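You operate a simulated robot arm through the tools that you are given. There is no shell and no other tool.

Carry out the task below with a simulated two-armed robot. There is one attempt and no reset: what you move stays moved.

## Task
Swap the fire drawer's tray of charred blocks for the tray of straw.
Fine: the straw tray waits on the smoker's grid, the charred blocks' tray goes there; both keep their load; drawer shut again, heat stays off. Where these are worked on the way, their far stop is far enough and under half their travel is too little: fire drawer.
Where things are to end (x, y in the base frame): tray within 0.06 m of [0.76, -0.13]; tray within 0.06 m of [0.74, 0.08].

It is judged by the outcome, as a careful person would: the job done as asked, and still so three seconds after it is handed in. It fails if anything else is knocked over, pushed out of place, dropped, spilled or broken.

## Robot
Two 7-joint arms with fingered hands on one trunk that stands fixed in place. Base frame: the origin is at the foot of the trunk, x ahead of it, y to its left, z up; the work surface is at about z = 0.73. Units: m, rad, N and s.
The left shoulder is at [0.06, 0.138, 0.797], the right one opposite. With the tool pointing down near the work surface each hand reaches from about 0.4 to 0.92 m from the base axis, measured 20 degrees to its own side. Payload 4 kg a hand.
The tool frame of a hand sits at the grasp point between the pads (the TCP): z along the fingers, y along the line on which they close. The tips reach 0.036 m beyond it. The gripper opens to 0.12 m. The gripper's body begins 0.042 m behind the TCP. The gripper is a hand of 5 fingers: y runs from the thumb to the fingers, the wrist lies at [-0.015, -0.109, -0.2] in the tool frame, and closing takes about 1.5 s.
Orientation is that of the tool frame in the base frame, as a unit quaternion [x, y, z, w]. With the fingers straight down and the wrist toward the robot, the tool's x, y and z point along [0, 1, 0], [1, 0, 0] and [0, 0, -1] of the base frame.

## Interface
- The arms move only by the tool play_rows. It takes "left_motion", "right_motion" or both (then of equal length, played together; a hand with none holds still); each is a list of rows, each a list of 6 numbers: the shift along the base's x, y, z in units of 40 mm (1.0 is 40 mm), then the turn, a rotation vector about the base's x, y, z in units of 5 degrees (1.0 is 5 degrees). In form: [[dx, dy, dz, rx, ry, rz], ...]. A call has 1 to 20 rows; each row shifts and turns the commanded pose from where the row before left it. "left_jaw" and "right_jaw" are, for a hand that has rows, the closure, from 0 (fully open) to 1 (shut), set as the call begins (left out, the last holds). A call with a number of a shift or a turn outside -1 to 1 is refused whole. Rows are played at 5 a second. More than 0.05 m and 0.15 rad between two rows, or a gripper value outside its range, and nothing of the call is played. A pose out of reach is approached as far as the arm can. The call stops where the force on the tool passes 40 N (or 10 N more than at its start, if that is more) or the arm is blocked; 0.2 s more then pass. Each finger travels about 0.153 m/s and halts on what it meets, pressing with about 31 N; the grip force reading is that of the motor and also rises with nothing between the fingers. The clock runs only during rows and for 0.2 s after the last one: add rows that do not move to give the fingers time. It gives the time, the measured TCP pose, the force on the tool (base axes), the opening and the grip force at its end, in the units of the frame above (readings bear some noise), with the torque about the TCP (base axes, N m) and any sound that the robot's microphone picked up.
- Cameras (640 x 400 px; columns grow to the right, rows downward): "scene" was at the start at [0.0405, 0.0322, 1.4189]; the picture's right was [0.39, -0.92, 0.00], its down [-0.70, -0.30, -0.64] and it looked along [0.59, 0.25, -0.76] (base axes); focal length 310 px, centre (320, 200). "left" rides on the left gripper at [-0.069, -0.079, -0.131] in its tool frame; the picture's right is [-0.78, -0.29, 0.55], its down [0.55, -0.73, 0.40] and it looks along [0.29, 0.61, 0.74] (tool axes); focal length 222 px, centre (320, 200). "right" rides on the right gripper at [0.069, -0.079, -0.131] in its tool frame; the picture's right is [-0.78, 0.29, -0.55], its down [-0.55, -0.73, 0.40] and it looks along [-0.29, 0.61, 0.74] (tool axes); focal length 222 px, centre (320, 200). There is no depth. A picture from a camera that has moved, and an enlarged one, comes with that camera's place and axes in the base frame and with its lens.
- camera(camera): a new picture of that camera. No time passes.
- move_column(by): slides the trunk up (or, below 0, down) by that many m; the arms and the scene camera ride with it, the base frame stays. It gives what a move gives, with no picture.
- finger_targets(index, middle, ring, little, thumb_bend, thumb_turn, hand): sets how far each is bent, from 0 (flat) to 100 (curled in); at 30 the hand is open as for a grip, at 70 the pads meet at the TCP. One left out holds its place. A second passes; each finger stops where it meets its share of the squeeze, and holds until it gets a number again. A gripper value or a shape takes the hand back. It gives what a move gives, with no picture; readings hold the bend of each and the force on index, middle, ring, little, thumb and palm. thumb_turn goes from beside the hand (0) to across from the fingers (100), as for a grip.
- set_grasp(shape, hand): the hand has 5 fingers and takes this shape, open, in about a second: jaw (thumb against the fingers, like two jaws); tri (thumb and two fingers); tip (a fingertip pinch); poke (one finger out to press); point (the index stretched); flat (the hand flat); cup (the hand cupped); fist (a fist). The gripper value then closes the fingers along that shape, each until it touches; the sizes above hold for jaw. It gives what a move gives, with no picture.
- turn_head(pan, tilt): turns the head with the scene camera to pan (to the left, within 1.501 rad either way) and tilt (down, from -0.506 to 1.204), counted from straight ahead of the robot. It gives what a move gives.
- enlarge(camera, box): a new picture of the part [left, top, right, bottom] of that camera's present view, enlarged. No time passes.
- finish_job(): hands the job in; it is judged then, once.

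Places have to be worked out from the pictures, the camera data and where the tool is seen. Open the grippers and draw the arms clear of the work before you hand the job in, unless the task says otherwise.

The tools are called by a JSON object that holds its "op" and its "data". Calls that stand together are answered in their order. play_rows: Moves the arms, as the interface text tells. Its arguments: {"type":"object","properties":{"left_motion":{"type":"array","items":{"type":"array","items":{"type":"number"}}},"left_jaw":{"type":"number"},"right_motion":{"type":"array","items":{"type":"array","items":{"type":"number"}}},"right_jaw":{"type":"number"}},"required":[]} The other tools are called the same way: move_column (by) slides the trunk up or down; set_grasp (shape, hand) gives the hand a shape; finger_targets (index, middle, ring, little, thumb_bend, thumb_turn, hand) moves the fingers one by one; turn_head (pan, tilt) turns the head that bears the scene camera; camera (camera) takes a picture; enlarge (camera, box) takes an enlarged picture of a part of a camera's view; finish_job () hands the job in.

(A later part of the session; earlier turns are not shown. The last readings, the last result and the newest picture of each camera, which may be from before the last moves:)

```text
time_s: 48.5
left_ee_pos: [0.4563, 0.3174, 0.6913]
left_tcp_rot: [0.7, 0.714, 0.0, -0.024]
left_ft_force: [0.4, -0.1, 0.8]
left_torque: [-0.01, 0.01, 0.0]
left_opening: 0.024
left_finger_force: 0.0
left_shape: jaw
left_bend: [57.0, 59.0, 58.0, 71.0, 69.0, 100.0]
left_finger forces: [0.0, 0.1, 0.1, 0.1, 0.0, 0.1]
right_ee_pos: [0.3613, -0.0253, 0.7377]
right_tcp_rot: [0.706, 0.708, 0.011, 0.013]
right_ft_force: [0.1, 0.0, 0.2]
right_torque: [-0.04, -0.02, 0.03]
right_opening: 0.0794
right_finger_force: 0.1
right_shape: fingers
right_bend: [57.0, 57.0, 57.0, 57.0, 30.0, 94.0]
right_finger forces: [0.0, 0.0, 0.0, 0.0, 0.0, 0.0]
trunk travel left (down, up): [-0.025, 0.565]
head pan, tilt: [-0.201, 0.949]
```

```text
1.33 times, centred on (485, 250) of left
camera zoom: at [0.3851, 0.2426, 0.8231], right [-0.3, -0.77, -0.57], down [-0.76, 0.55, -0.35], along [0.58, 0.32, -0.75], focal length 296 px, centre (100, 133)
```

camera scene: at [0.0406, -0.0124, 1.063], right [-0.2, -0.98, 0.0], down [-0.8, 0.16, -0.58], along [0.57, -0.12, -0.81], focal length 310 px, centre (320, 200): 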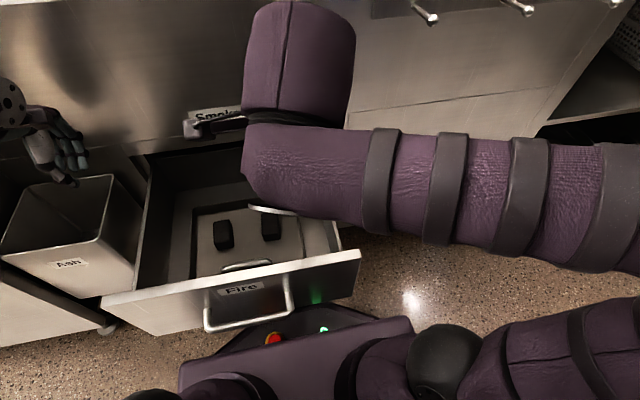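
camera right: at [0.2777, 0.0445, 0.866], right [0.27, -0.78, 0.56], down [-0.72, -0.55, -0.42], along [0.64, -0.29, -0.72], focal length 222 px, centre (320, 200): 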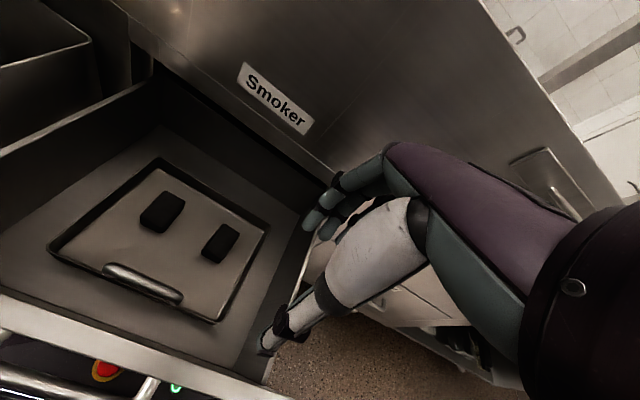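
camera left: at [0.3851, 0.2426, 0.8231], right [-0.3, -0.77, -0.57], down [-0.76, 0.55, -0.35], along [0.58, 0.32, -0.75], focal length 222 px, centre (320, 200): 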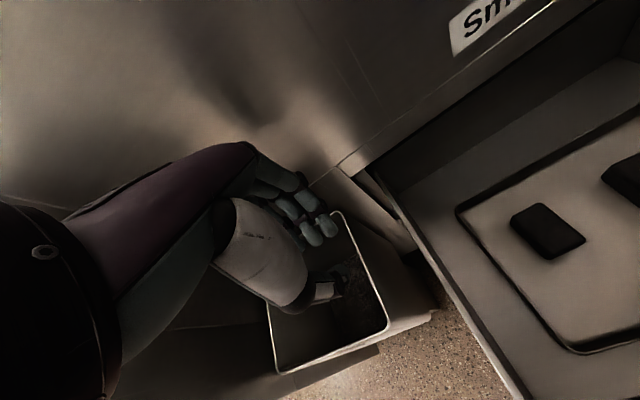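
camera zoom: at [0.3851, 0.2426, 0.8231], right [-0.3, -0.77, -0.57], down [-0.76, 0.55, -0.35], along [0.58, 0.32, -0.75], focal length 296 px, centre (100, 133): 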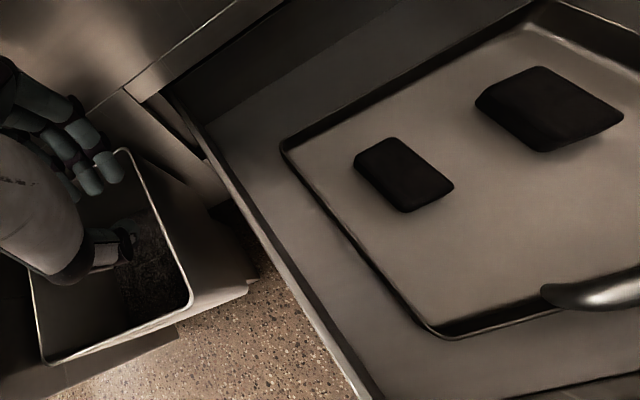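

The tray sits with about 65 mm to each drawer wall and 40 mm between each block and the tray's sides, so a two-handed grip on the side walls looks right. I'll set both hands' fingers evenly and swing the wrists outward (left −90°, right +90°) well above the drawer.

{"op": "finger_targets", "data": {"hand": "left", "index": 53, "middle": 53, "ring": 53, "little": 53, "thumb_bend": 48, "thumb_turn": 97}}

{"op": "finger_targets", "data": {"hand": "right", "index": 53, "middle": 53, "ring": 53, "little": 53, "thumb_bend": 48, "thumb_turn": 97}}

{"op": "play_rows", "data": {"left_motion": [[-0.06, -0.1, 0, 0, 0, -1], [-0.06, -0.1, 0, 0, 0, -1], [-0.06, -0.1, 0, 0, 0, -1], [-0.06, -0.1, 0, 0, 0, -1], [-0.06, -0.1, 0, 0, 0, -1], [-0.06, -0.1, 0, 0, 0, -1], [-0.06, -0.1, 0, 0, 0, -1], [-0.06, -0.1, 0, 0, 0, -1], [-0.06, -0.1, 0, 0, 0, -1]], "right_motion": [[0.07, -0.08, -0.05, 0, 0, 1], [0.07, -0.08, -0.05, 0, 0, 1], [0.07, -0.08, -0.05, 0, 0, 1], [0.07, -0.08, -0.05, 0, 0, 1], [0.07, -0.08, -0.05, 0, 0, 1], [0.07, -0.08, -0.05, 0, 0, 1], [0.07, -0.08, -0.05, 0, 0, 1], [0.07, -0.08, -0.05, 0, 0, 1], [0.07, -0.08, -0.05, 0, 0, 1]]}}

{"op": "camera", "data": {"camera": "scene"}}

```text
time_s: 49.5
left_ee_pos: [0.4575, 0.3176, 0.692]
left_tcp_rot: [0.701, 0.713, 0.0, -0.025]
left_ft_force: [0.0, 0.2, -0.2]
left_torque: [0.03, -0.02, -0.01]
left_opening: 0.0576
left_finger_force: 0.1
left_shape: fingers
left_bend: [53.0, 53.0, 53.0, 53.0, 48.0, 97.0]
left_finger forces: [0.1, 0.0, 0.1, 0.0, 0.0, 0.0]
right_ee_pos: [0.3607, -0.0243, 0.7372]
right_tcp_rot: [0.706, 0.708, 0.012, 0.012]
right_ft_force: [0.6, -0.8, -0.1]
right_torque: [0.02, 0.03, -0.01]
right_opening: 0.0791
right_finger_force: 0.1
right_shape: fingers
right_bend: [57.0, 57.0, 57.0, 57.0, 30.0, 94.0]
right_finger forces: [0.1, 0.1, 0.0, 0.0, 0.0, 0.0]
trunk travel left (down, up): [-0.025, 0.565]
head pan, tilt: [-0.201, 0.949]
```

```text
time_s: 50.5
left_ee_pos: [0.4562, 0.3181, 0.6907]
left_tcp_rot: [0.701, 0.712, 0.001, -0.026]
left_ft_force: [-0.6, -0.4, -0.2]
left_torque: [0.02, 0.0, 0.02]
left_opening: 0.0578
left_finger_force: 0.0
left_shape: fingers
left_bend: [53.0, 53.0, 53.0, 53.0, 48.0, 97.0]
left_finger forces: [0.0, 0.0, 0.1, 0.0, 0.0, 0.0]
right_ee_pos: [0.3625, -0.0251, 0.7376]
right_tcp_rot: [0.706, 0.708, 0.011, 0.012]
right_ft_force: [-0.2, 0.1, 0.2]
right_torque: [-0.01, 0.0, -0.01]
right_opening: 0.0585
right_finger_force: 0.1
right_shape: fingers
right_bend: [53.0, 53.0, 53.0, 53.0, 48.0, 97.0]
right_finger forces: [0.1, 0.0, 0.1, 0.0, 0.0, 0.0]
trunk travel left (down, up): [-0.025, 0.565]
head pan, tilt: [-0.201, 0.949]
```

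```text
time_s: 52.5
left_ee_pos: [0.435, 0.2809, 0.6918]
left_tcp_rot: [0.921, 0.39, 0.01, -0.023]
left_ft_force: [-0.1, 0.5, 0.5]
left_torque: [0.0, 0.01, 0.0]
left_opening: 0.0579
left_finger_force: 0.1
left_shape: fingers
left_bend: [53.0, 53.0, 53.0, 53.0, 48.0, 97.0]
left_finger forces: [0.1, 0.0, 0.1, 0.0, 0.0, 0.0]
right_ee_pos: [0.3889, -0.0551, 0.7218]
right_tcp_rot: [0.381, 0.924, 0.015, 0.008]
right_ft_force: [-0.2, -0.6, -0.4]
right_torque: [0.06, -0.01, 0.03]
right_opening: 0.0587
right_finger_force: 0.2
right_shape: fingers
right_bend: [53.0, 53.0, 53.0, 53.0, 48.0, 97.0]
right_finger forces: [0.1, 0.0, 0.1, 0.0, 0.0, 0.0]
trunk travel left (down, up): [-0.025, 0.565]
head pan, tilt: [-0.201, 0.949]
```

```text
taken
camera scene: at [0.0406, -0.0126, 1.063], right [-0.2, -0.98, 0.0], down [-0.8, 0.16, -0.58], along [0.57, -0.12, -0.81], focal length 310 px, centre (320, 200)
```

scene: 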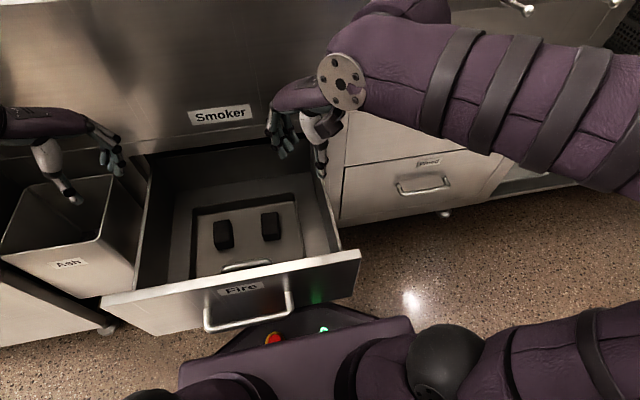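

Both wrists are swinging outward comfortably. I'll complete the remaining 45° each.

{"op": "play_rows", "data": {"left_motion": [[-0.06, -0.1, 0, 0, 0, -1], [-0.06, -0.1, 0, 0, 0, -1], [-0.06, -0.1, 0, 0, 0, -1], [-0.06, -0.1, 0, 0, 0, -1], [-0.06, -0.1, 0, 0, 0, -1], [-0.06, -0.1, 0, 0, 0, -1], [-0.06, -0.1, 0, 0, 0, -1], [-0.06, -0.1, 0, 0, 0, -1], [-0.06, -0.1, 0, 0, 0, -1]], "right_motion": [[0.07, -0.08, -0.05, 0, 0, 1], [0.07, -0.08, -0.05, 0, 0, 1], [0.07, -0.08, -0.05, 0, 0, 1], [0.07, -0.08, -0.05, 0, 0, 1], [0.07, -0.08, -0.05, 0, 0, 1], [0.07, -0.08, -0.05, 0, 0, 1], [0.07, -0.08, -0.05, 0, 0, 1], [0.07, -0.08, -0.05, 0, 0, 1], [0.07, -0.08, -0.05, 0, 0, 1]]}}

{"op": "turn_head", "data": {"pan": 0.15, "tilt": 1.05}}

{"op": "camera", "data": {"camera": "scene"}}

{"op": "camera", "data": {"camera": "left"}}

{"op": "camera", "data": {"camera": "right"}}

```text
time_s: 54.5
left_ee_pos: [0.4129, 0.2455, 0.6919]
left_tcp_rot: [1.0, 0.008, 0.019, -0.018]
left_ft_force: [-0.4, 0.6, 0.2]
left_torque: [-0.02, -0.01, 0.0]
left_opening: 0.0581
left_finger_force: 0.1
left_shape: fingers
left_bend: [53.0, 53.0, 53.0, 53.0, 48.0, 97.0]
left_finger forces: [0.0, 0.0, 0.0, 0.0, 0.0, 0.0]
right_ee_pos: [0.412, -0.0838, 0.704]
right_tcp_rot: [-0.002, 1.0, 0.016, 0.001]
right_ft_force: [0.9, 0.0, -0.5]
right_torque: [0.03, -0.01, -0.01]
right_opening: 0.0588
right_finger_force: 0.0
right_shape: fingers
right_bend: [53.0, 53.0, 53.0, 53.0, 48.0, 97.0]
right_finger forces: [0.1, 0.0, 0.1, 0.0, 0.1, 0.0]
trunk travel left (down, up): [-0.025, 0.565]
head pan, tilt: [-0.201, 0.949]
```

```text
time_s: 55.3
left_ee_pos: [0.4141, 0.2455, 0.692]
left_tcp_rot: [1.0, 0.008, 0.019, -0.018]
left_ft_force: [0.6, -0.4, -0.5]
left_torque: [-0.01, -0.01, -0.04]
left_opening: 0.0579
left_finger_force: 0.0
left_shape: fingers
left_bend: [53.0, 53.0, 53.0, 53.0, 48.0, 97.0]
left_finger forces: [0.0, 0.0, 0.0, 0.0, 0.0, 0.1]
right_ee_pos: [0.4123, -0.0837, 0.7038]
right_tcp_rot: [-0.001, 1.0, 0.016, 0.001]
right_ft_force: [0.1, -0.8, -0.7]
right_torque: [0.03, 0.02, 0.02]
right_opening: 0.0585
right_finger_force: 0.0
right_shape: fingers
right_bend: [53.0, 53.0, 53.0, 53.0, 48.0, 97.0]
right_finger forces: [0.1, 0.0, 0.0, 0.0, 0.0, 0.1]
trunk travel left (down, up): [-0.025, 0.565]
head pan, tilt: [0.15, 1.051]
```

```text
taken
camera scene: at [0.0352, 0.0118, 1.056], right [0.15, -0.99, 0.0], down [-0.86, -0.13, -0.5], along [0.49, 0.07, -0.87], focal length 310 px, centre (320, 200)
```

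scene: 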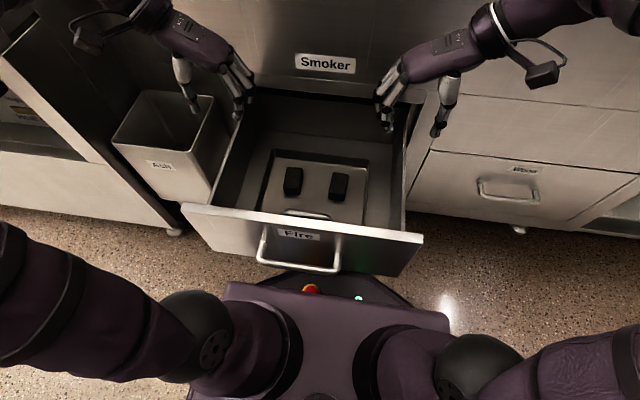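

```text
taken
camera left: at [0.3401, 0.3191, 0.8231], right [-0.77, 0.3, -0.57], down [0.55, 0.76, -0.35], along [0.32, -0.58, -0.75], focal length 222 px, centre (320, 200)
```

left: 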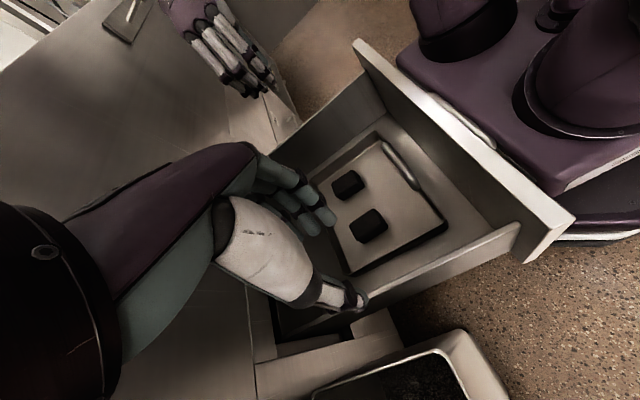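

```text
taken
camera right: at [0.3431, -0.1663, 0.8311], right [0.78, 0.27, 0.56], down [0.55, -0.72, -0.42], along [0.29, 0.64, -0.72], focal length 222 px, centre (320, 200)
```

right: 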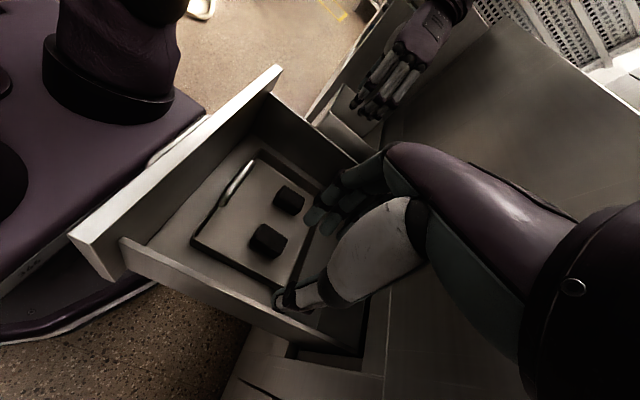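

All three cameras agree: the tray's rim is at z≈0.418, its left side at y≈0.198, its right side at y≈−0.038, with centre x≈0.42. I'll line the hands up over the side walls and come down to just above the rim.

{"op": "play_rows", "data": {"left_motion": [[0.05, -0.41, 0, 0, 0.15, 0], [0.05, -0.41, 0, 0, 0.15, 0], [0.05, -0.41, 0, 0, 0.15, 0], [0, 0, -0.92, 0, 0, 0], [0, 0, -0.92, 0, 0, 0], [0, 0, -0.92, 0, 0, 0], [0, 0, -0.92, 0, 0, 0], [0, 0, -0.92, 0, 0, 0]], "right_motion": [[0.07, 0.39, 0, -0.23, 0, 0], [0.07, 0.39, 0, -0.23, 0, 0], [0.07, 0.39, 0, -0.23, 0, 0], [0, 0, -0.97, 0, 0, 0], [0, 0, -0.97, 0, 0, 0], [0, 0, -0.97, 0, 0, 0], [0, 0, -0.97, 0, 0, 0], [0, 0, -0.97, 0, 0, 0]]}}

{"op": "camera", "data": {"camera": "scene"}}

{"op": "camera", "data": {"camera": "left"}}

{"op": "camera", "data": {"camera": "right"}}

```text
time_s: 57.1
left_ee_pos: [0.4195, 0.197, 0.5072]
left_tcp_rot: [1.0, 0.007, -0.001, -0.017]
left_ft_force: [-0.3, -0.8, 0.6]
left_torque: [-0.02, -0.01, 0.0]
left_opening: 0.0578
left_finger_force: 0.0
left_shape: fingers
left_bend: [53.0, 53.0, 53.0, 53.0, 48.0, 97.0]
left_finger forces: [0.0, 0.0, 0.1, 0.1, 0.0, 0.1]
right_ee_pos: [0.4216, -0.0367, 0.5093]
right_tcp_rot: [-0.001, 1.0, -0.013, 0.002]
right_ft_force: [-0.7, -1.0, 0.3]
right_torque: [0.0, -0.01, -0.01]
right_opening: 0.0585
right_finger_force: 0.0
right_shape: fingers
right_bend: [53.0, 53.0, 53.0, 53.0, 48.0, 97.0]
right_finger forces: [0.0, 0.1, 0.0, 0.1, 0.0, 0.0]
trunk travel left (down, up): [-0.025, 0.565]
head pan, tilt: [0.15, 1.051]
```

```text
taken
camera scene: at [0.0348, 0.0118, 1.0561], right [0.15, -0.99, 0.0], down [-0.86, -0.13, -0.5], along [0.49, 0.07, -0.87], focal length 310 px, centre (320, 200)
```

scene: 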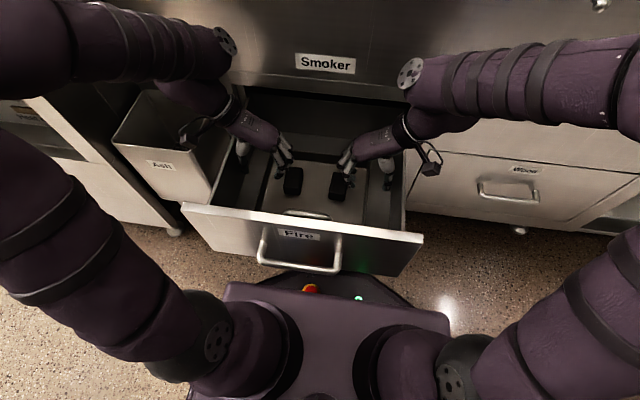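

```text
taken
camera left: at [0.3513, 0.27, 0.642], right [-0.79, 0.3, -0.54], down [0.54, 0.76, -0.37], along [0.29, -0.58, -0.76], focal length 222 px, centre (320, 200)
```

left: 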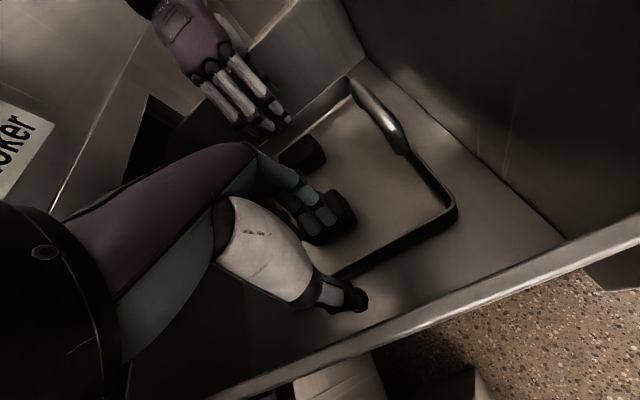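

```text
taken
camera right: at [0.3517, -0.1119, 0.6406], right [0.78, 0.31, 0.54], down [0.55, -0.74, -0.38], along [0.29, 0.59, -0.75], focal length 222 px, centre (320, 200)
```

right: 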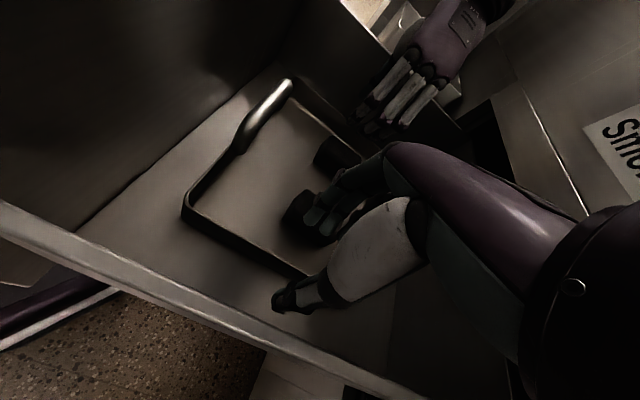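

I'll enlarge to check how the fingertips and thumbs line up with the tray walls and the blocks before going lower.

{"op": "enlarge", "data": {"camera": "scene", "box": [210, 90, 430, 240]}}

{"op": "enlarge", "data": {"camera": "left", "box": [180, 0, 480, 320]}}

{"op": "enlarge", "data": {"camera": "right", "box": [170, 0, 490, 330]}}

```text
2.67 times, centred on (320, 165) of scene
camera zoom: at [0.0348, 0.0118, 1.0561], right [0.15, -0.99, 0.0], down [-0.86, -0.13, -0.5], along [0.49, 0.07, -0.87], focal length 827 px, centre (320, 293)
```

zoom: 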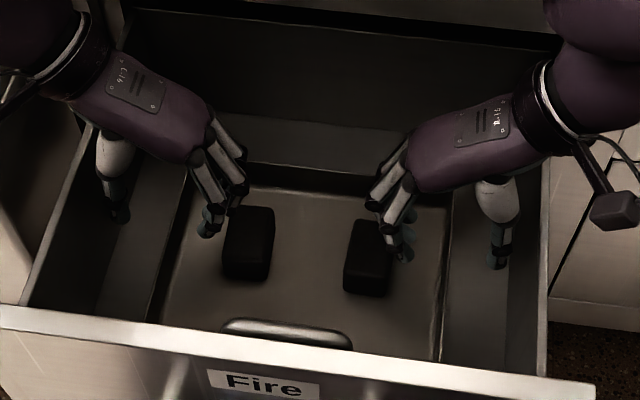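

```text
1.25 times, centred on (330, 160) of left
camera zoom: at [0.3513, 0.27, 0.642], right [-0.79, 0.3, -0.54], down [0.54, 0.76, -0.37], along [0.29, -0.58, -0.76], focal length 278 px, centre (308, 250)
```

zoom: 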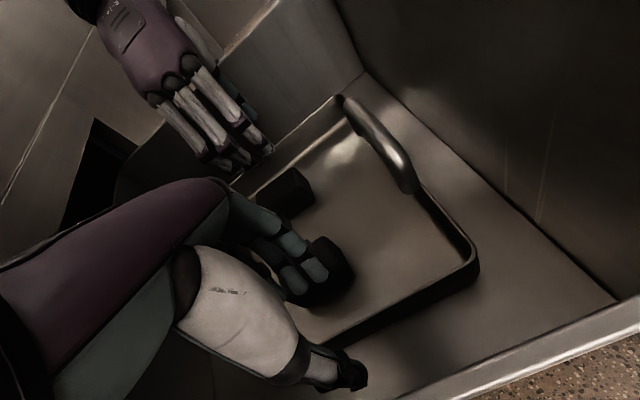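

```text
1.21 times, centred on (330, 165) of right
camera zoom: at [0.3517, -0.1119, 0.6406], right [0.78, 0.31, 0.54], down [0.55, -0.74, -0.38], along [0.29, 0.59, -0.75], focal length 269 px, centre (308, 242)
```

zoom: 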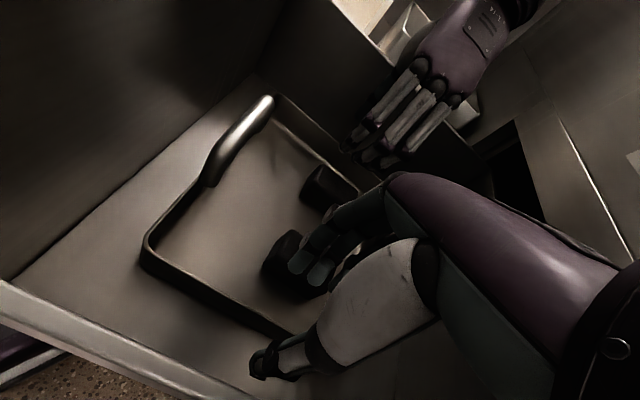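

The fingertips come within about 5 mm of the blocks, so I'll curl the fingers slightly closer to the tray walls, then descend until the tips overlap the walls by about 20 mm.

{"op": "finger_targets", "data": {"hand": "left", "index": 59, "middle": 59, "ring": 59, "little": 59}}

{"op": "finger_targets", "data": {"hand": "right", "index": 59, "middle": 59, "ring": 59, "little": 59}}

{"op": "play_rows", "data": {"left_motion": [[0, 0, -0.4, 0, 0, 0], [0, 0, -0.4, 0, 0, 0], [0, 0, -0.4, 0, 0, 0], [0, 0, -0.35, 0, 0, 0]], "right_motion": [[0, 0, -0.4, 0, 0, 0], [0, 0, -0.4, 0, 0, 0], [0, 0, -0.4, 0, 0, 0], [0, 0, -0.4, 0, 0, 0]]}}

{"op": "enlarge", "data": {"camera": "scene", "box": [210, 90, 430, 240]}}

{"op": "camera", "data": {"camera": "left"}}

{"op": "camera", "data": {"camera": "right"}}

```text
time_s: 58.1
left_ee_pos: [0.4205, 0.1971, 0.5089]
left_tcp_rot: [1.0, 0.009, -0.001, -0.018]
left_ft_force: [0.1, -0.1, -0.3]
left_torque: [0.0, -0.01, 0.0]
left_opening: 0.0493
left_finger_force: 0.1
left_shape: fingers
left_bend: [59.0, 59.0, 59.0, 59.0, 48.0, 97.0]
left_finger forces: [0.1, 0.1, 0.0, 0.0, 0.1, 0.0]
right_ee_pos: [0.4208, -0.0367, 0.5081]
right_tcp_rot: [-0.002, 1.0, -0.013, 0.0]
right_ft_force: [0.6, -0.9, 0.3]
right_torque: [0.01, 0.0, 0.0]
right_opening: 0.0587
right_finger_force: 0.0
right_shape: fingers
right_bend: [53.0, 53.0, 53.0, 53.0, 48.0, 97.0]
right_finger forces: [0.0, 0.0, 0.0, 0.1, 0.0, 0.0]
trunk travel left (down, up): [-0.025, 0.565]
head pan, tilt: [0.15, 1.051]
```

```text
time_s: 59.1
left_ee_pos: [0.4198, 0.1961, 0.5088]
left_tcp_rot: [1.0, 0.007, -0.001, -0.017]
left_ft_force: [0.0, 0.9, -0.3]
left_torque: [-0.04, -0.02, 0.02]
left_opening: 0.0492
left_finger_force: 0.1
left_shape: fingers
left_bend: [59.0, 59.0, 59.0, 59.0, 48.0, 97.0]
left_finger forces: [0.1, 0.0, 0.0, 0.1, 0.0, 0.0]
right_ee_pos: [0.4201, -0.0382, 0.5089]
right_tcp_rot: [-0.002, 1.0, -0.014, 0.0]
right_ft_force: [-0.7, 0.7, 0.2]
right_torque: [0.04, -0.01, 0.02]
right_opening: 0.0499
right_finger_force: 0.1
right_shape: fingers
right_bend: [59.0, 59.0, 59.0, 59.0, 48.0, 97.0]
right_finger forces: [0.0, 0.1, 0.0, 0.1, 0.0, 0.1]
trunk travel left (down, up): [-0.025, 0.565]
head pan, tilt: [0.15, 1.051]
```

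```text
time_s: 59.9
left_ee_pos: [0.4232, 0.1942, 0.4748]
left_tcp_rot: [1.0, 0.009, 0.007, -0.013]
left_ft_force: [-0.5, 0.5, 30.9]
left_torque: [-1.21, -0.39, -0.02]
left_opening: 0.0492
left_finger_force: 15.7
left_shape: fingers
left_bend: [59.0, 60.0, 59.0, 59.0, 48.0, 97.0]
left_finger forces: [0.1, 32.0, 0.1, 0.0, 0.1, 0.0]
right_ee_pos: [0.4248, -0.0329, 0.4735]
right_tcp_rot: [0.0, 1.0, -0.008, 0.009]
right_ft_force: [0.9, -1.4, 21.5]
right_torque: [0.87, -0.26, -0.04]
right_opening: 0.0497
right_finger_force: 11.0
right_shape: fingers
right_bend: [59.0, 60.0, 59.0, 59.0, 48.0, 97.0]
right_finger forces: [0.0, 22.4, 0.1, 0.0, 0.0, 0.1]
trunk travel left (down, up): [-0.025, 0.565]
head pan, tilt: [0.15, 1.051]
stopped in row 3 (left hand): the force on the tool passed its limit at 53 N (the readings are from after the stop); the commanded pose is now the measured one
```

```text
2.67 times, centred on (320, 165) of scene
camera zoom: at [0.033, 0.0113, 1.057], right [0.15, -0.99, 0.0], down [-0.86, -0.13, -0.5], along [0.49, 0.07, -0.87], focal length 827 px, centre (320, 293)
```

zoom: 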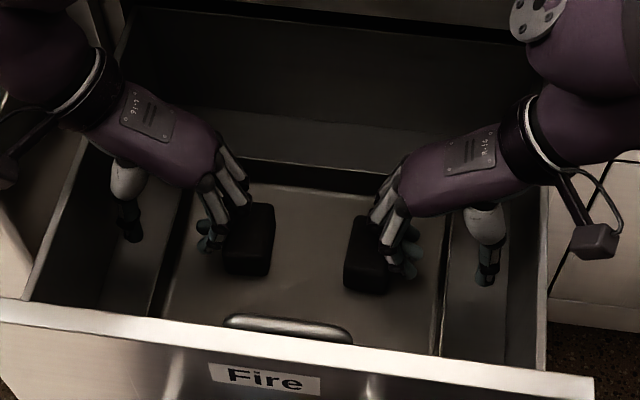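

```text
taken
camera left: at [0.3533, 0.2679, 0.6065], right [-0.78, 0.29, -0.55], down [0.54, 0.76, -0.37], along [0.31, -0.59, -0.75], focal length 222 px, centre (320, 200)
```

left: 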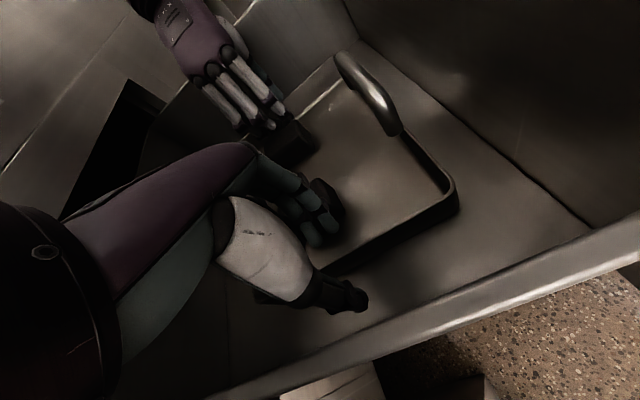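

```text
taken
camera right: at [0.353, -0.1096, 0.6049], right [0.78, 0.3, 0.56], down [0.56, -0.74, -0.37], along [0.3, 0.6, -0.74], focal length 222 px, centre (320, 200)
```

right: 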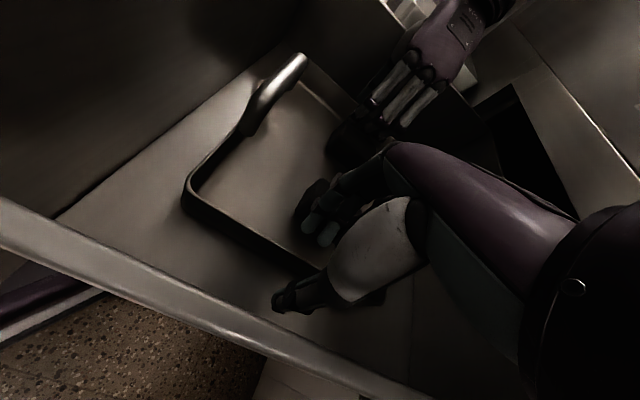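

The middle-finger knuckles came down on the blocks (they're taller than I judged). I'll raise both hands straight away and look again.

{"op": "play_rows", "data": {"left_motion": [[0, 0, 0.3, 0, 0, 0], [0, 0, 0.4, 0, 0, 0], [0, 0, 0.4, 0, 0, 0]], "right_motion": [[0, 0, 0.3, 0, 0, 0], [0, 0, 0.4, 0, 0, 0], [0, 0, 0.4, 0, 0, 0]]}}

{"op": "enlarge", "data": {"camera": "scene", "box": [210, 90, 430, 240]}}

{"op": "camera", "data": {"camera": "left"}}

{"op": "camera", "data": {"camera": "right"}}

```text
time_s: 60.7
left_ee_pos: [0.4232, 0.1952, 0.5135]
left_tcp_rot: [1.0, 0.008, 0.003, -0.014]
left_ft_force: [0.2, 0.6, -0.6]
left_torque: [0.01, -0.01, 0.0]
left_opening: 0.0493
left_finger_force: 0.1
left_shape: fingers
left_bend: [59.0, 59.0, 59.0, 59.0, 48.0, 97.0]
left_finger forces: [0.0, 0.1, 0.0, 0.1, 0.0, 0.0]
right_ee_pos: [0.4222, -0.0348, 0.514]
right_tcp_rot: [-0.001, 1.0, -0.012, 0.004]
right_ft_force: [0.7, 0.1, 0.2]
right_torque: [0.01, -0.04, 0.01]
right_opening: 0.05
right_finger_force: 0.0
right_shape: fingers
right_bend: [59.0, 59.0, 59.0, 59.0, 48.0, 97.0]
right_finger forces: [0.0, 0.0, 0.0, 0.1, 0.1, 0.0]
trunk travel left (down, up): [-0.025, 0.565]
head pan, tilt: [0.15, 1.051]
```

```text
2.67 times, centred on (320, 165) of scene
camera zoom: at [0.0354, 0.0119, 1.0558], right [0.15, -0.99, 0.0], down [-0.86, -0.13, -0.5], along [0.49, 0.07, -0.87], focal length 827 px, centre (320, 293)
```

zoom: 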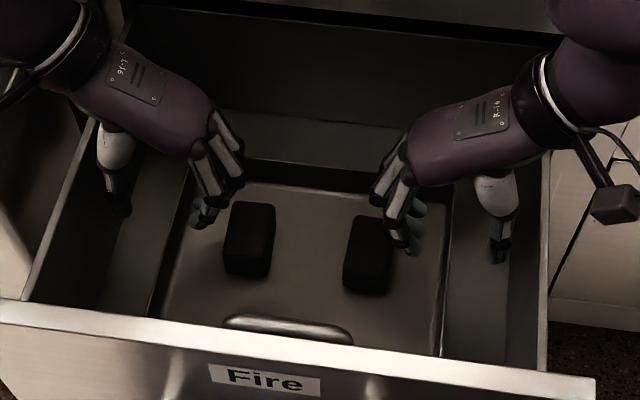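

```text
taken
camera left: at [0.3538, 0.2691, 0.6464], right [-0.79, 0.29, -0.54], down [0.54, 0.76, -0.37], along [0.3, -0.59, -0.75], focal length 222 px, centre (320, 200)
```

left: 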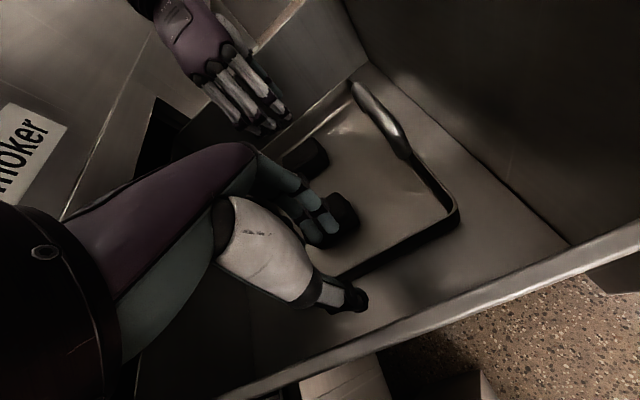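

```text
taken
camera right: at [0.3527, -0.1103, 0.6454], right [0.78, 0.3, 0.55], down [0.55, -0.74, -0.38], along [0.29, 0.6, -0.75], focal length 222 px, centre (320, 200)
```

right: 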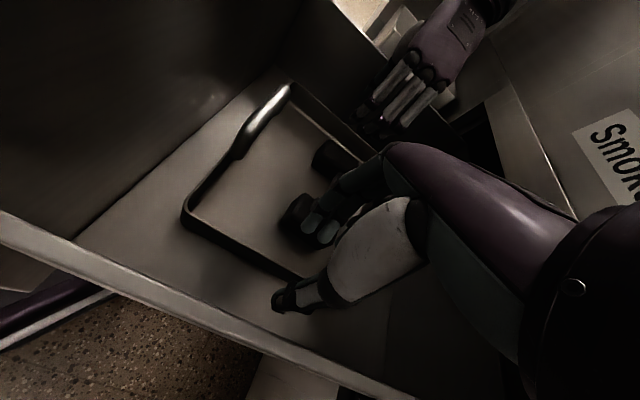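

The blocks are still standing in place. A side grip has too little room beside them, so I'll try the tray's own handle with the right hand instead; first both hands rise and the right wrist swings back behind the tool.

{"op": "play_rows", "data": {"left_motion": [[0, 0.2, 0.8, 0, 0, 0], [0, 0.2, 0.8, 0, 0, 0], [0, 0.4, 0.6, 0, 0, 0], [0, 0.5, 0.4, 0, 0, 0], [0, 0.5, 0, 0, 0, 0], [0, 0, 0, 0, 0, 0], [0, 0, 0, 0, 0, 0], [0, 0, 0, 0, 0, 0], [0, 0, 0, 0, 0, 0], [0, 0, 0, 0, 0, 0], [0, 0, 0, 0, 0, 0], [0, 0, 0, 0, 0, 0], [0, 0, 0, 0, 0, 0], [0, 0, 0, 0, 0, 0], [0, 0, 0, 0, 0, 0], [0, 0, 0, 0, 0, 0], [0, 0, 0, 0, 0, 0], [0, 0, 0, 0, 0, 0], [0, 0, 0, 0, 0, 0], [0, 0, 0, 0, 0, 0]], "right_motion": [[0, 0, 0.8, 0, 0, 0], [0, 0, 0.8, 0, 0, 0], [0, 0, 0.8, 0, 0, -1], [0, 0.2, 0.4, 0, 0, -1], [0, 0.2, 0, 0, 0, -1], [0, 0.2, 0, 0, 0, -1], [0, 0.2, 0, 0, 0, -1], [0, 0.2, 0, 0, 0, -1], [0, 0.2, 0, 0, 0, -1], [0, 0.2, 0, 0, 0, -1], [0, 0.2, 0, 0, 0, -1], [0, 0.2, 0, 0, 0, -1], [0, 0.2, 0, 0, 0, -1], [0, 0.2, 0, 0, 0, -1], [0, 0.2, 0, 0, 0, -1], [0, 0.2, 0, 0, 0, -1], [-0.1, 0.2, 0, 0, 0, -1], [-0.2, 0.2, 0, 0, 0, -1], [-0.3, 0.1, 0, 0, 0, -1], [-0.3, 0.1, 0, 0, 0, -1]]}}

{"op": "camera", "data": {"camera": "scene"}}

{"op": "camera", "data": {"camera": "left"}}

{"op": "camera", "data": {"camera": "right"}}

```text
time_s: 64.9
left_ee_pos: [0.423, 0.2662, 0.6164]
left_tcp_rot: [1.0, 0.008, 0.003, -0.015]
left_ft_force: [-0.2, 0.1, -0.1]
left_torque: [0.02, 0.01, 0.01]
left_opening: 0.049
left_finger_force: 0.0
left_shape: fingers
left_bend: [59.0, 59.0, 59.0, 59.0, 48.0, 97.0]
left_finger forces: [0.0, 0.1, 0.0, 0.0, 0.0, 0.0]
right_ee_pos: [0.3882, 0.094, 0.6271]
right_tcp_rot: [0.707, 0.707, -0.011, -0.004]
right_ft_force: [0.0, -0.1, 0.0]
right_torque: [-0.01, 0.01, -0.01]
right_opening: 0.0499
right_finger_force: 0.0
right_shape: fingers
right_bend: [59.0, 59.0, 59.0, 59.0, 48.0, 97.0]
right_finger forces: [0.1, 0.0, 0.0, 0.1, 0.1, 0.0]
trunk travel left (down, up): [-0.025, 0.565]
head pan, tilt: [0.15, 1.051]
```

```text
taken
camera scene: at [0.0352, 0.0118, 1.056], right [0.15, -0.99, 0.0], down [-0.86, -0.13, -0.5], along [0.49, 0.07, -0.87], focal length 310 px, centre (320, 200)
```

scene: 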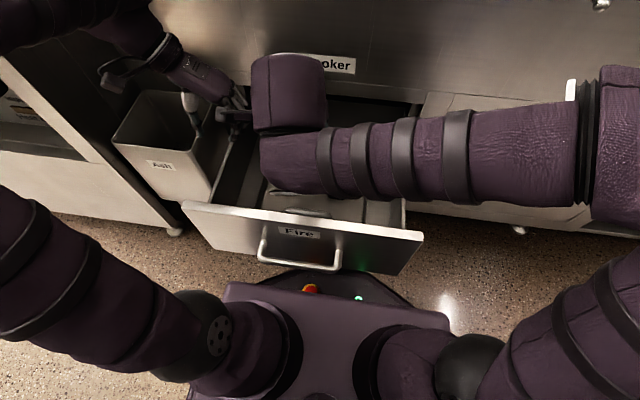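

```text
taken
camera left: at [0.3534, 0.3405, 0.7503], right [-0.79, 0.29, -0.54], down [0.54, 0.76, -0.37], along [0.3, -0.59, -0.75], focal length 222 px, centre (320, 200)
```

left: 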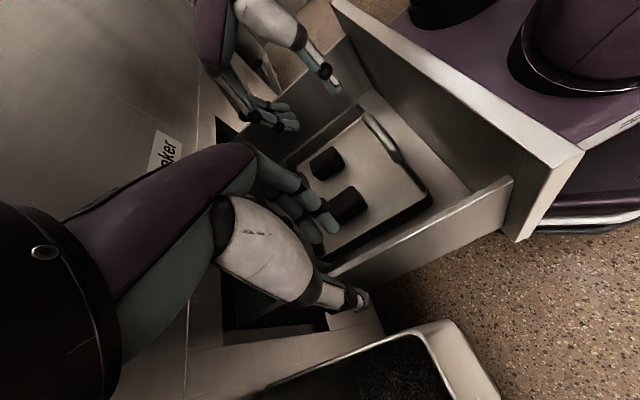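

```text
taken
camera right: at [0.3113, 0.1653, 0.7584], right [0.3, -0.78, 0.55], down [-0.74, -0.55, -0.38], along [0.6, -0.29, -0.75], focal length 222 px, centre (320, 200)
```

right: 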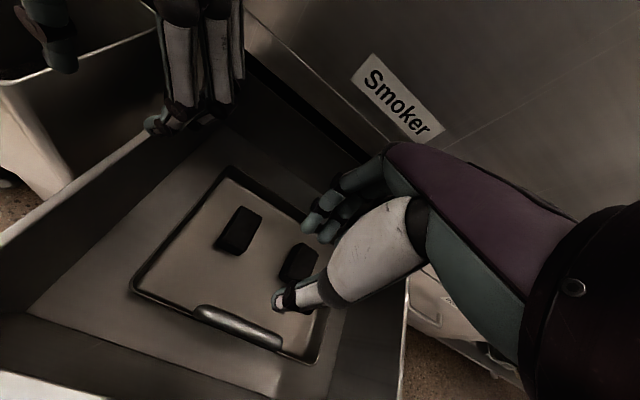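

From here the left camera gives a side view of the right hand and handle. I'll enlarge both wrist views to fix the handle's height precisely.

{"op": "enlarge", "data": {"camera": "left", "box": [280, 60, 480, 260]}}

{"op": "enlarge", "data": {"camera": "right", "box": [110, 150, 350, 390]}}

{"op": "enlarge", "data": {"camera": "scene", "box": [180, 180, 440, 290]}}

```text
2.00 times, centred on (380, 160) of left
camera zoom: at [0.3534, 0.3405, 0.7503], right [-0.79, 0.29, -0.54], down [0.54, 0.76, -0.37], along [0.3, -0.59, -0.75], focal length 444 px, centre (200, 280)
```

zoom: 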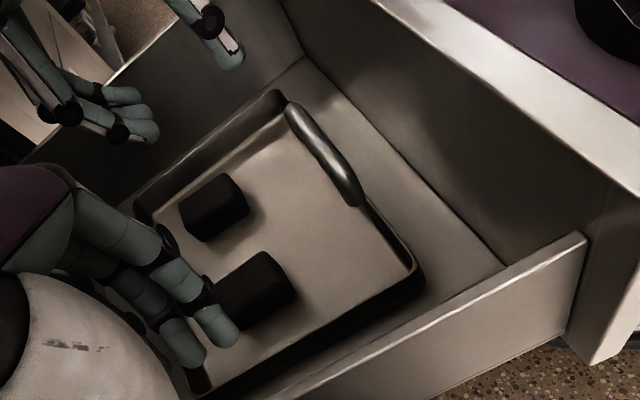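

```text
1.67 times, centred on (230, 270) of right
camera zoom: at [0.3113, 0.1653, 0.7584], right [0.3, -0.78, 0.55], down [-0.74, -0.55, -0.38], along [0.6, -0.29, -0.75], focal length 370 px, centre (470, 83)
```

zoom: 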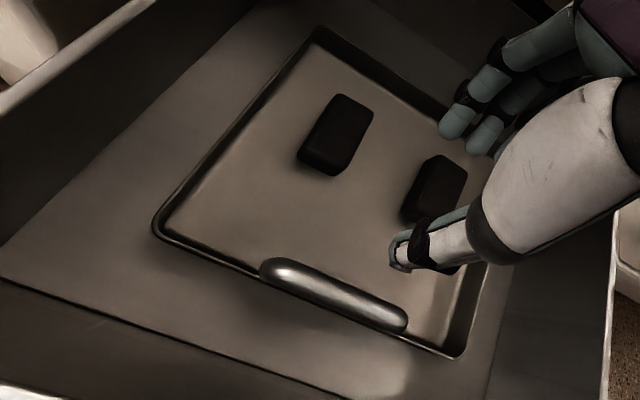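

```text
2.46 times, centred on (310, 235) of scene
camera zoom: at [0.0352, 0.0118, 1.056], right [0.15, -0.99, 0.0], down [-0.86, -0.13, -0.5], along [0.49, 0.07, -0.87], focal length 764 px, centre (345, 114)
```

zoom: 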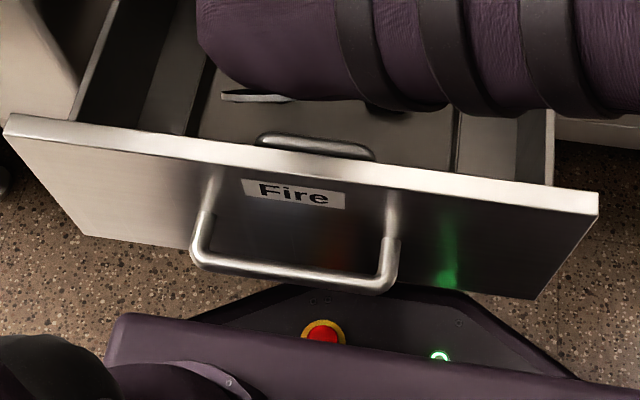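

Reconciling the views, the tray rim is at z≈0.434 and the handle bar is centred near (0.327, 0.08, 0.456), about 50 mm behind the panel. I'll set the thumb and fingers to straddle it, tilt the hand slightly back to clear the panel, and come down partway.

{"op": "finger_targets", "data": {"hand": "right", "index": 50, "middle": 50, "ring": 50, "little": 50, "thumb_bend": 57, "thumb_turn": 97}}

{"op": "play_rows", "data": {"right_motion": [[-0.5, 0, 0, 0, 0.45, 0], [-0.5, 0, 0, 0, 0.45, 0], [-0.5, -0.1, -0.3, 0, 0.45, 0], [0, 0, -0.6, 0, 0, 0], [0, 0, -0.6, 0, 0, 0], [0, 0, -0.6, 0, 0, 0], [0, 0, -0.6, 0, 0, 0]]}}

{"op": "camera", "data": {"camera": "left"}}

{"op": "camera", "data": {"camera": "right"}}

{"op": "camera", "data": {"camera": "scene"}}

```text
time_s: 65.9
left_ee_pos: [0.4225, 0.2676, 0.617]
left_tcp_rot: [1.0, 0.008, 0.003, -0.015]
left_ft_force: [0.5, 0.2, 0.2]
left_torque: [-0.01, -0.01, 0.0]
left_opening: 0.0492
left_finger_force: 0.1
left_shape: fingers
left_bend: [59.0, 59.0, 59.0, 59.0, 48.0, 97.0]
left_finger forces: [0.1, 0.0, 0.1, 0.1, 0.0, 0.0]
right_ee_pos: [0.3874, 0.0933, 0.6263]
right_tcp_rot: [0.707, 0.707, -0.011, -0.003]
right_ft_force: [0.2, 0.6, 0.2]
right_torque: [0.0, 0.03, 0.01]
right_opening: 0.051
right_finger_force: 0.0
right_shape: fingers
right_bend: [50.0, 50.0, 50.0, 50.0, 56.0, 98.0]
right_finger forces: [0.0, 0.0, 0.1, 0.0, 0.0, 0.1]
trunk travel left (down, up): [-0.025, 0.565]
head pan, tilt: [0.15, 1.051]
```

```text
time_s: 67.5
left_ee_pos: [0.4222, 0.2662, 0.6167]
left_tcp_rot: [1.0, 0.008, 0.003, -0.015]
left_ft_force: [0.0, 0.1, 0.3]
left_torque: [-0.01, 0.0, -0.01]
left_opening: 0.0493
left_finger_force: 0.0
left_shape: fingers
left_bend: [59.0, 59.0, 59.0, 59.0, 48.0, 97.0]
left_finger forces: [0.0, 0.0, 0.1, 0.0, 0.1, 0.0]
right_ee_pos: [0.3264, 0.0899, 0.5187]
right_tcp_rot: [0.706, 0.705, -0.053, -0.046]
right_ft_force: [0.0, -0.2, 0.1]
right_torque: [0.01, 0.0, 0.03]
right_opening: 0.0509
right_finger_force: 0.0
right_shape: fingers
right_bend: [50.0, 50.0, 50.0, 50.0, 56.0, 98.0]
right_finger forces: [0.0, 0.1, 0.0, 0.1, 0.0, 0.1]
trunk travel left (down, up): [-0.025, 0.565]
head pan, tilt: [0.15, 1.051]
```

```text
taken
camera left: at [0.3534, 0.3405, 0.7504], right [-0.79, 0.29, -0.54], down [0.54, 0.76, -0.37], along [0.3, -0.59, -0.75], focal length 222 px, centre (320, 200)
```

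left: 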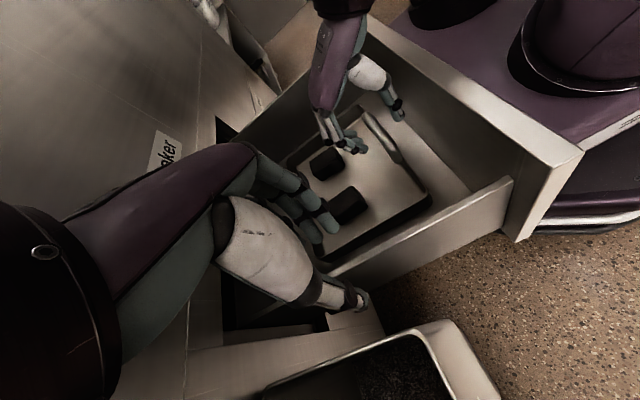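

```text
taken
camera right: at [0.2671, 0.1615, 0.6583], right [0.37, -0.78, 0.51], down [-0.78, -0.55, -0.29], along [0.5, -0.29, -0.81], focal length 222 px, centre (320, 200)
```

right: 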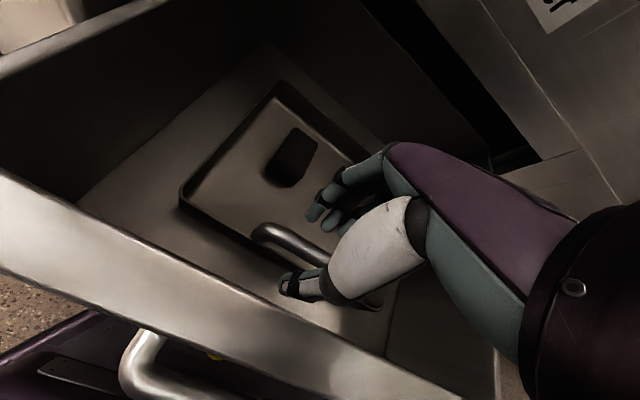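

```text
taken
camera scene: at [0.0351, 0.0118, 1.056], right [0.15, -0.99, 0.0], down [-0.86, -0.13, -0.5], along [0.49, 0.07, -0.87], focal length 310 px, centre (320, 200)
```

scene: 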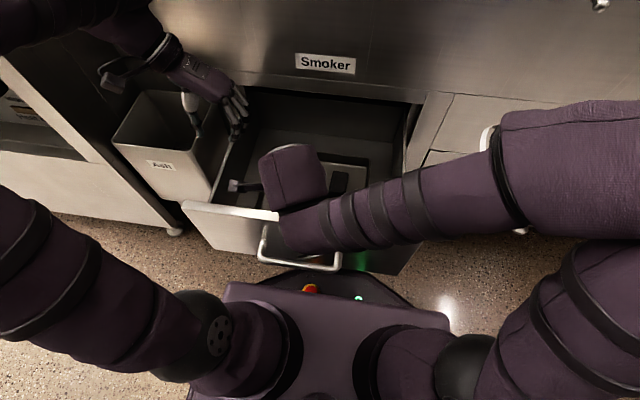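

The hand straddles the bar. I'll zoom in to confirm thumb and fingertips on each side before descending the last 60 mm.

{"op": "enlarge", "data": {"camera": "left", "box": [290, 50, 450, 210]}}

{"op": "enlarge", "data": {"camera": "right", "box": [170, 70, 430, 330]}}

```text
2.50 times, centred on (370, 130) of left
camera zoom: at [0.3534, 0.3405, 0.7504], right [-0.79, 0.29, -0.54], down [0.54, 0.76, -0.37], along [0.3, -0.59, -0.75], focal length 555 px, centre (195, 375)
```

zoom: 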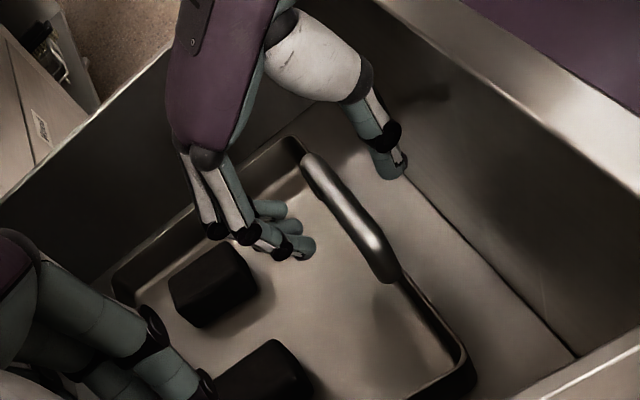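

```text
1.54 times, centred on (300, 200) of right
camera zoom: at [0.2671, 0.1615, 0.6583], right [0.37, -0.78, 0.51], down [-0.78, -0.55, -0.29], along [0.5, -0.29, -0.81], focal length 342 px, centre (351, 200)
```

zoom: 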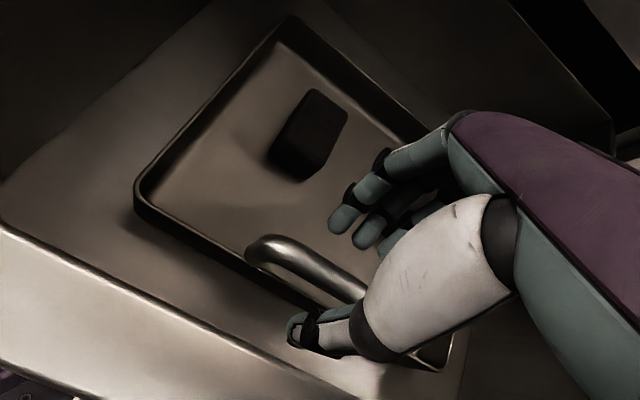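

Fingers are inside the tray and the thumb is outside, with the bar between them. I'll descend to bar level in small steps.

{"op": "play_rows", "data": {"right_motion": [[0, 0, -0.4, 0, 0, 0], [0, 0, -0.4, 0, 0, 0], [0, 0, -0.4, 0, 0, 0], [0, 0, -0.3, 0, 0, 0]]}}

{"op": "enlarge", "data": {"camera": "left", "box": [290, 50, 450, 210]}}

{"op": "enlarge", "data": {"camera": "right", "box": [170, 70, 430, 330]}}

```text
time_s: 68.4
left_ee_pos: [0.4231, 0.2661, 0.617]
left_tcp_rot: [1.0, 0.008, 0.003, -0.015]
left_ft_force: [0.1, 0.7, -0.9]
left_torque: [-0.02, 0.0, 0.02]
left_opening: 0.0494
left_finger_force: 0.1
left_shape: fingers
left_bend: [59.0, 59.0, 59.0, 59.0, 48.0, 97.0]
left_finger forces: [0.0, 0.2, 0.1, 0.1, 0.1, 0.1]
right_ee_pos: [0.3303, 0.09, 0.4722]
right_tcp_rot: [0.705, 0.706, -0.046, -0.043]
right_ft_force: [-0.8, -7.5, 17.1]
right_torque: [0.56, 0.89, 0.42]
right_opening: 0.0511
right_finger_force: 0.1
right_shape: fingers
right_bend: [50.0, 50.0, 50.0, 50.0, 56.0, 98.0]
right_finger forces: [0.1, 0.1, 0.1, 0.1, 0.0, 0.0]
trunk travel left (down, up): [-0.025, 0.565]
head pan, tilt: [0.15, 1.051]
stopped in row 4 (right hand): the force on the tool passed its limit at 56 N (the readings are from after the stop); the commanded pose is now the measured one
```

```text
2.50 times, centred on (370, 130) of left
camera zoom: at [0.3531, 0.3399, 0.7507], right [-0.79, 0.29, -0.54], down [0.54, 0.76, -0.37], along [0.3, -0.59, -0.75], focal length 555 px, centre (195, 375)
```

zoom: 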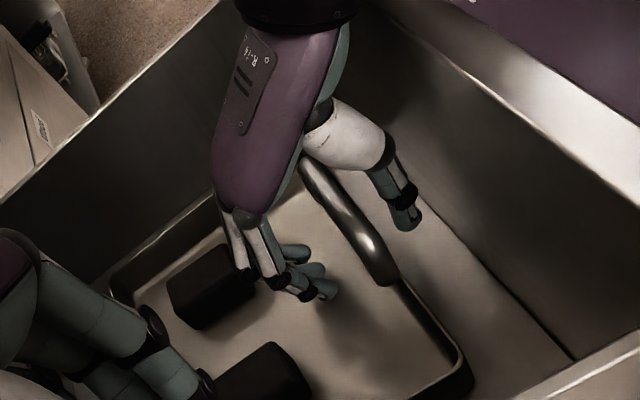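

```text
1.54 times, centred on (300, 200) of right
camera zoom: at [0.2688, 0.1617, 0.6108], right [0.36, -0.78, 0.51], down [-0.78, -0.55, -0.3], along [0.51, -0.29, -0.81], focal length 342 px, centre (351, 200)
```

zoom: 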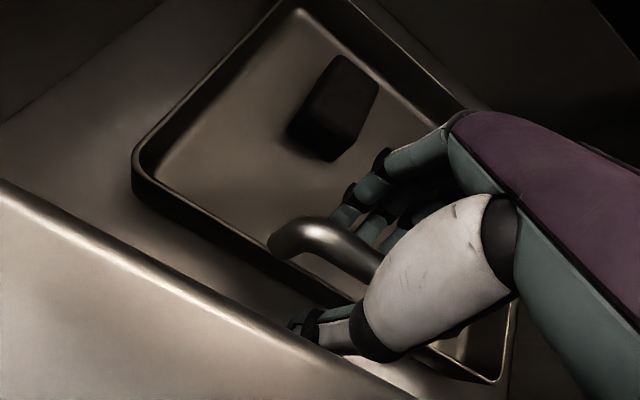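

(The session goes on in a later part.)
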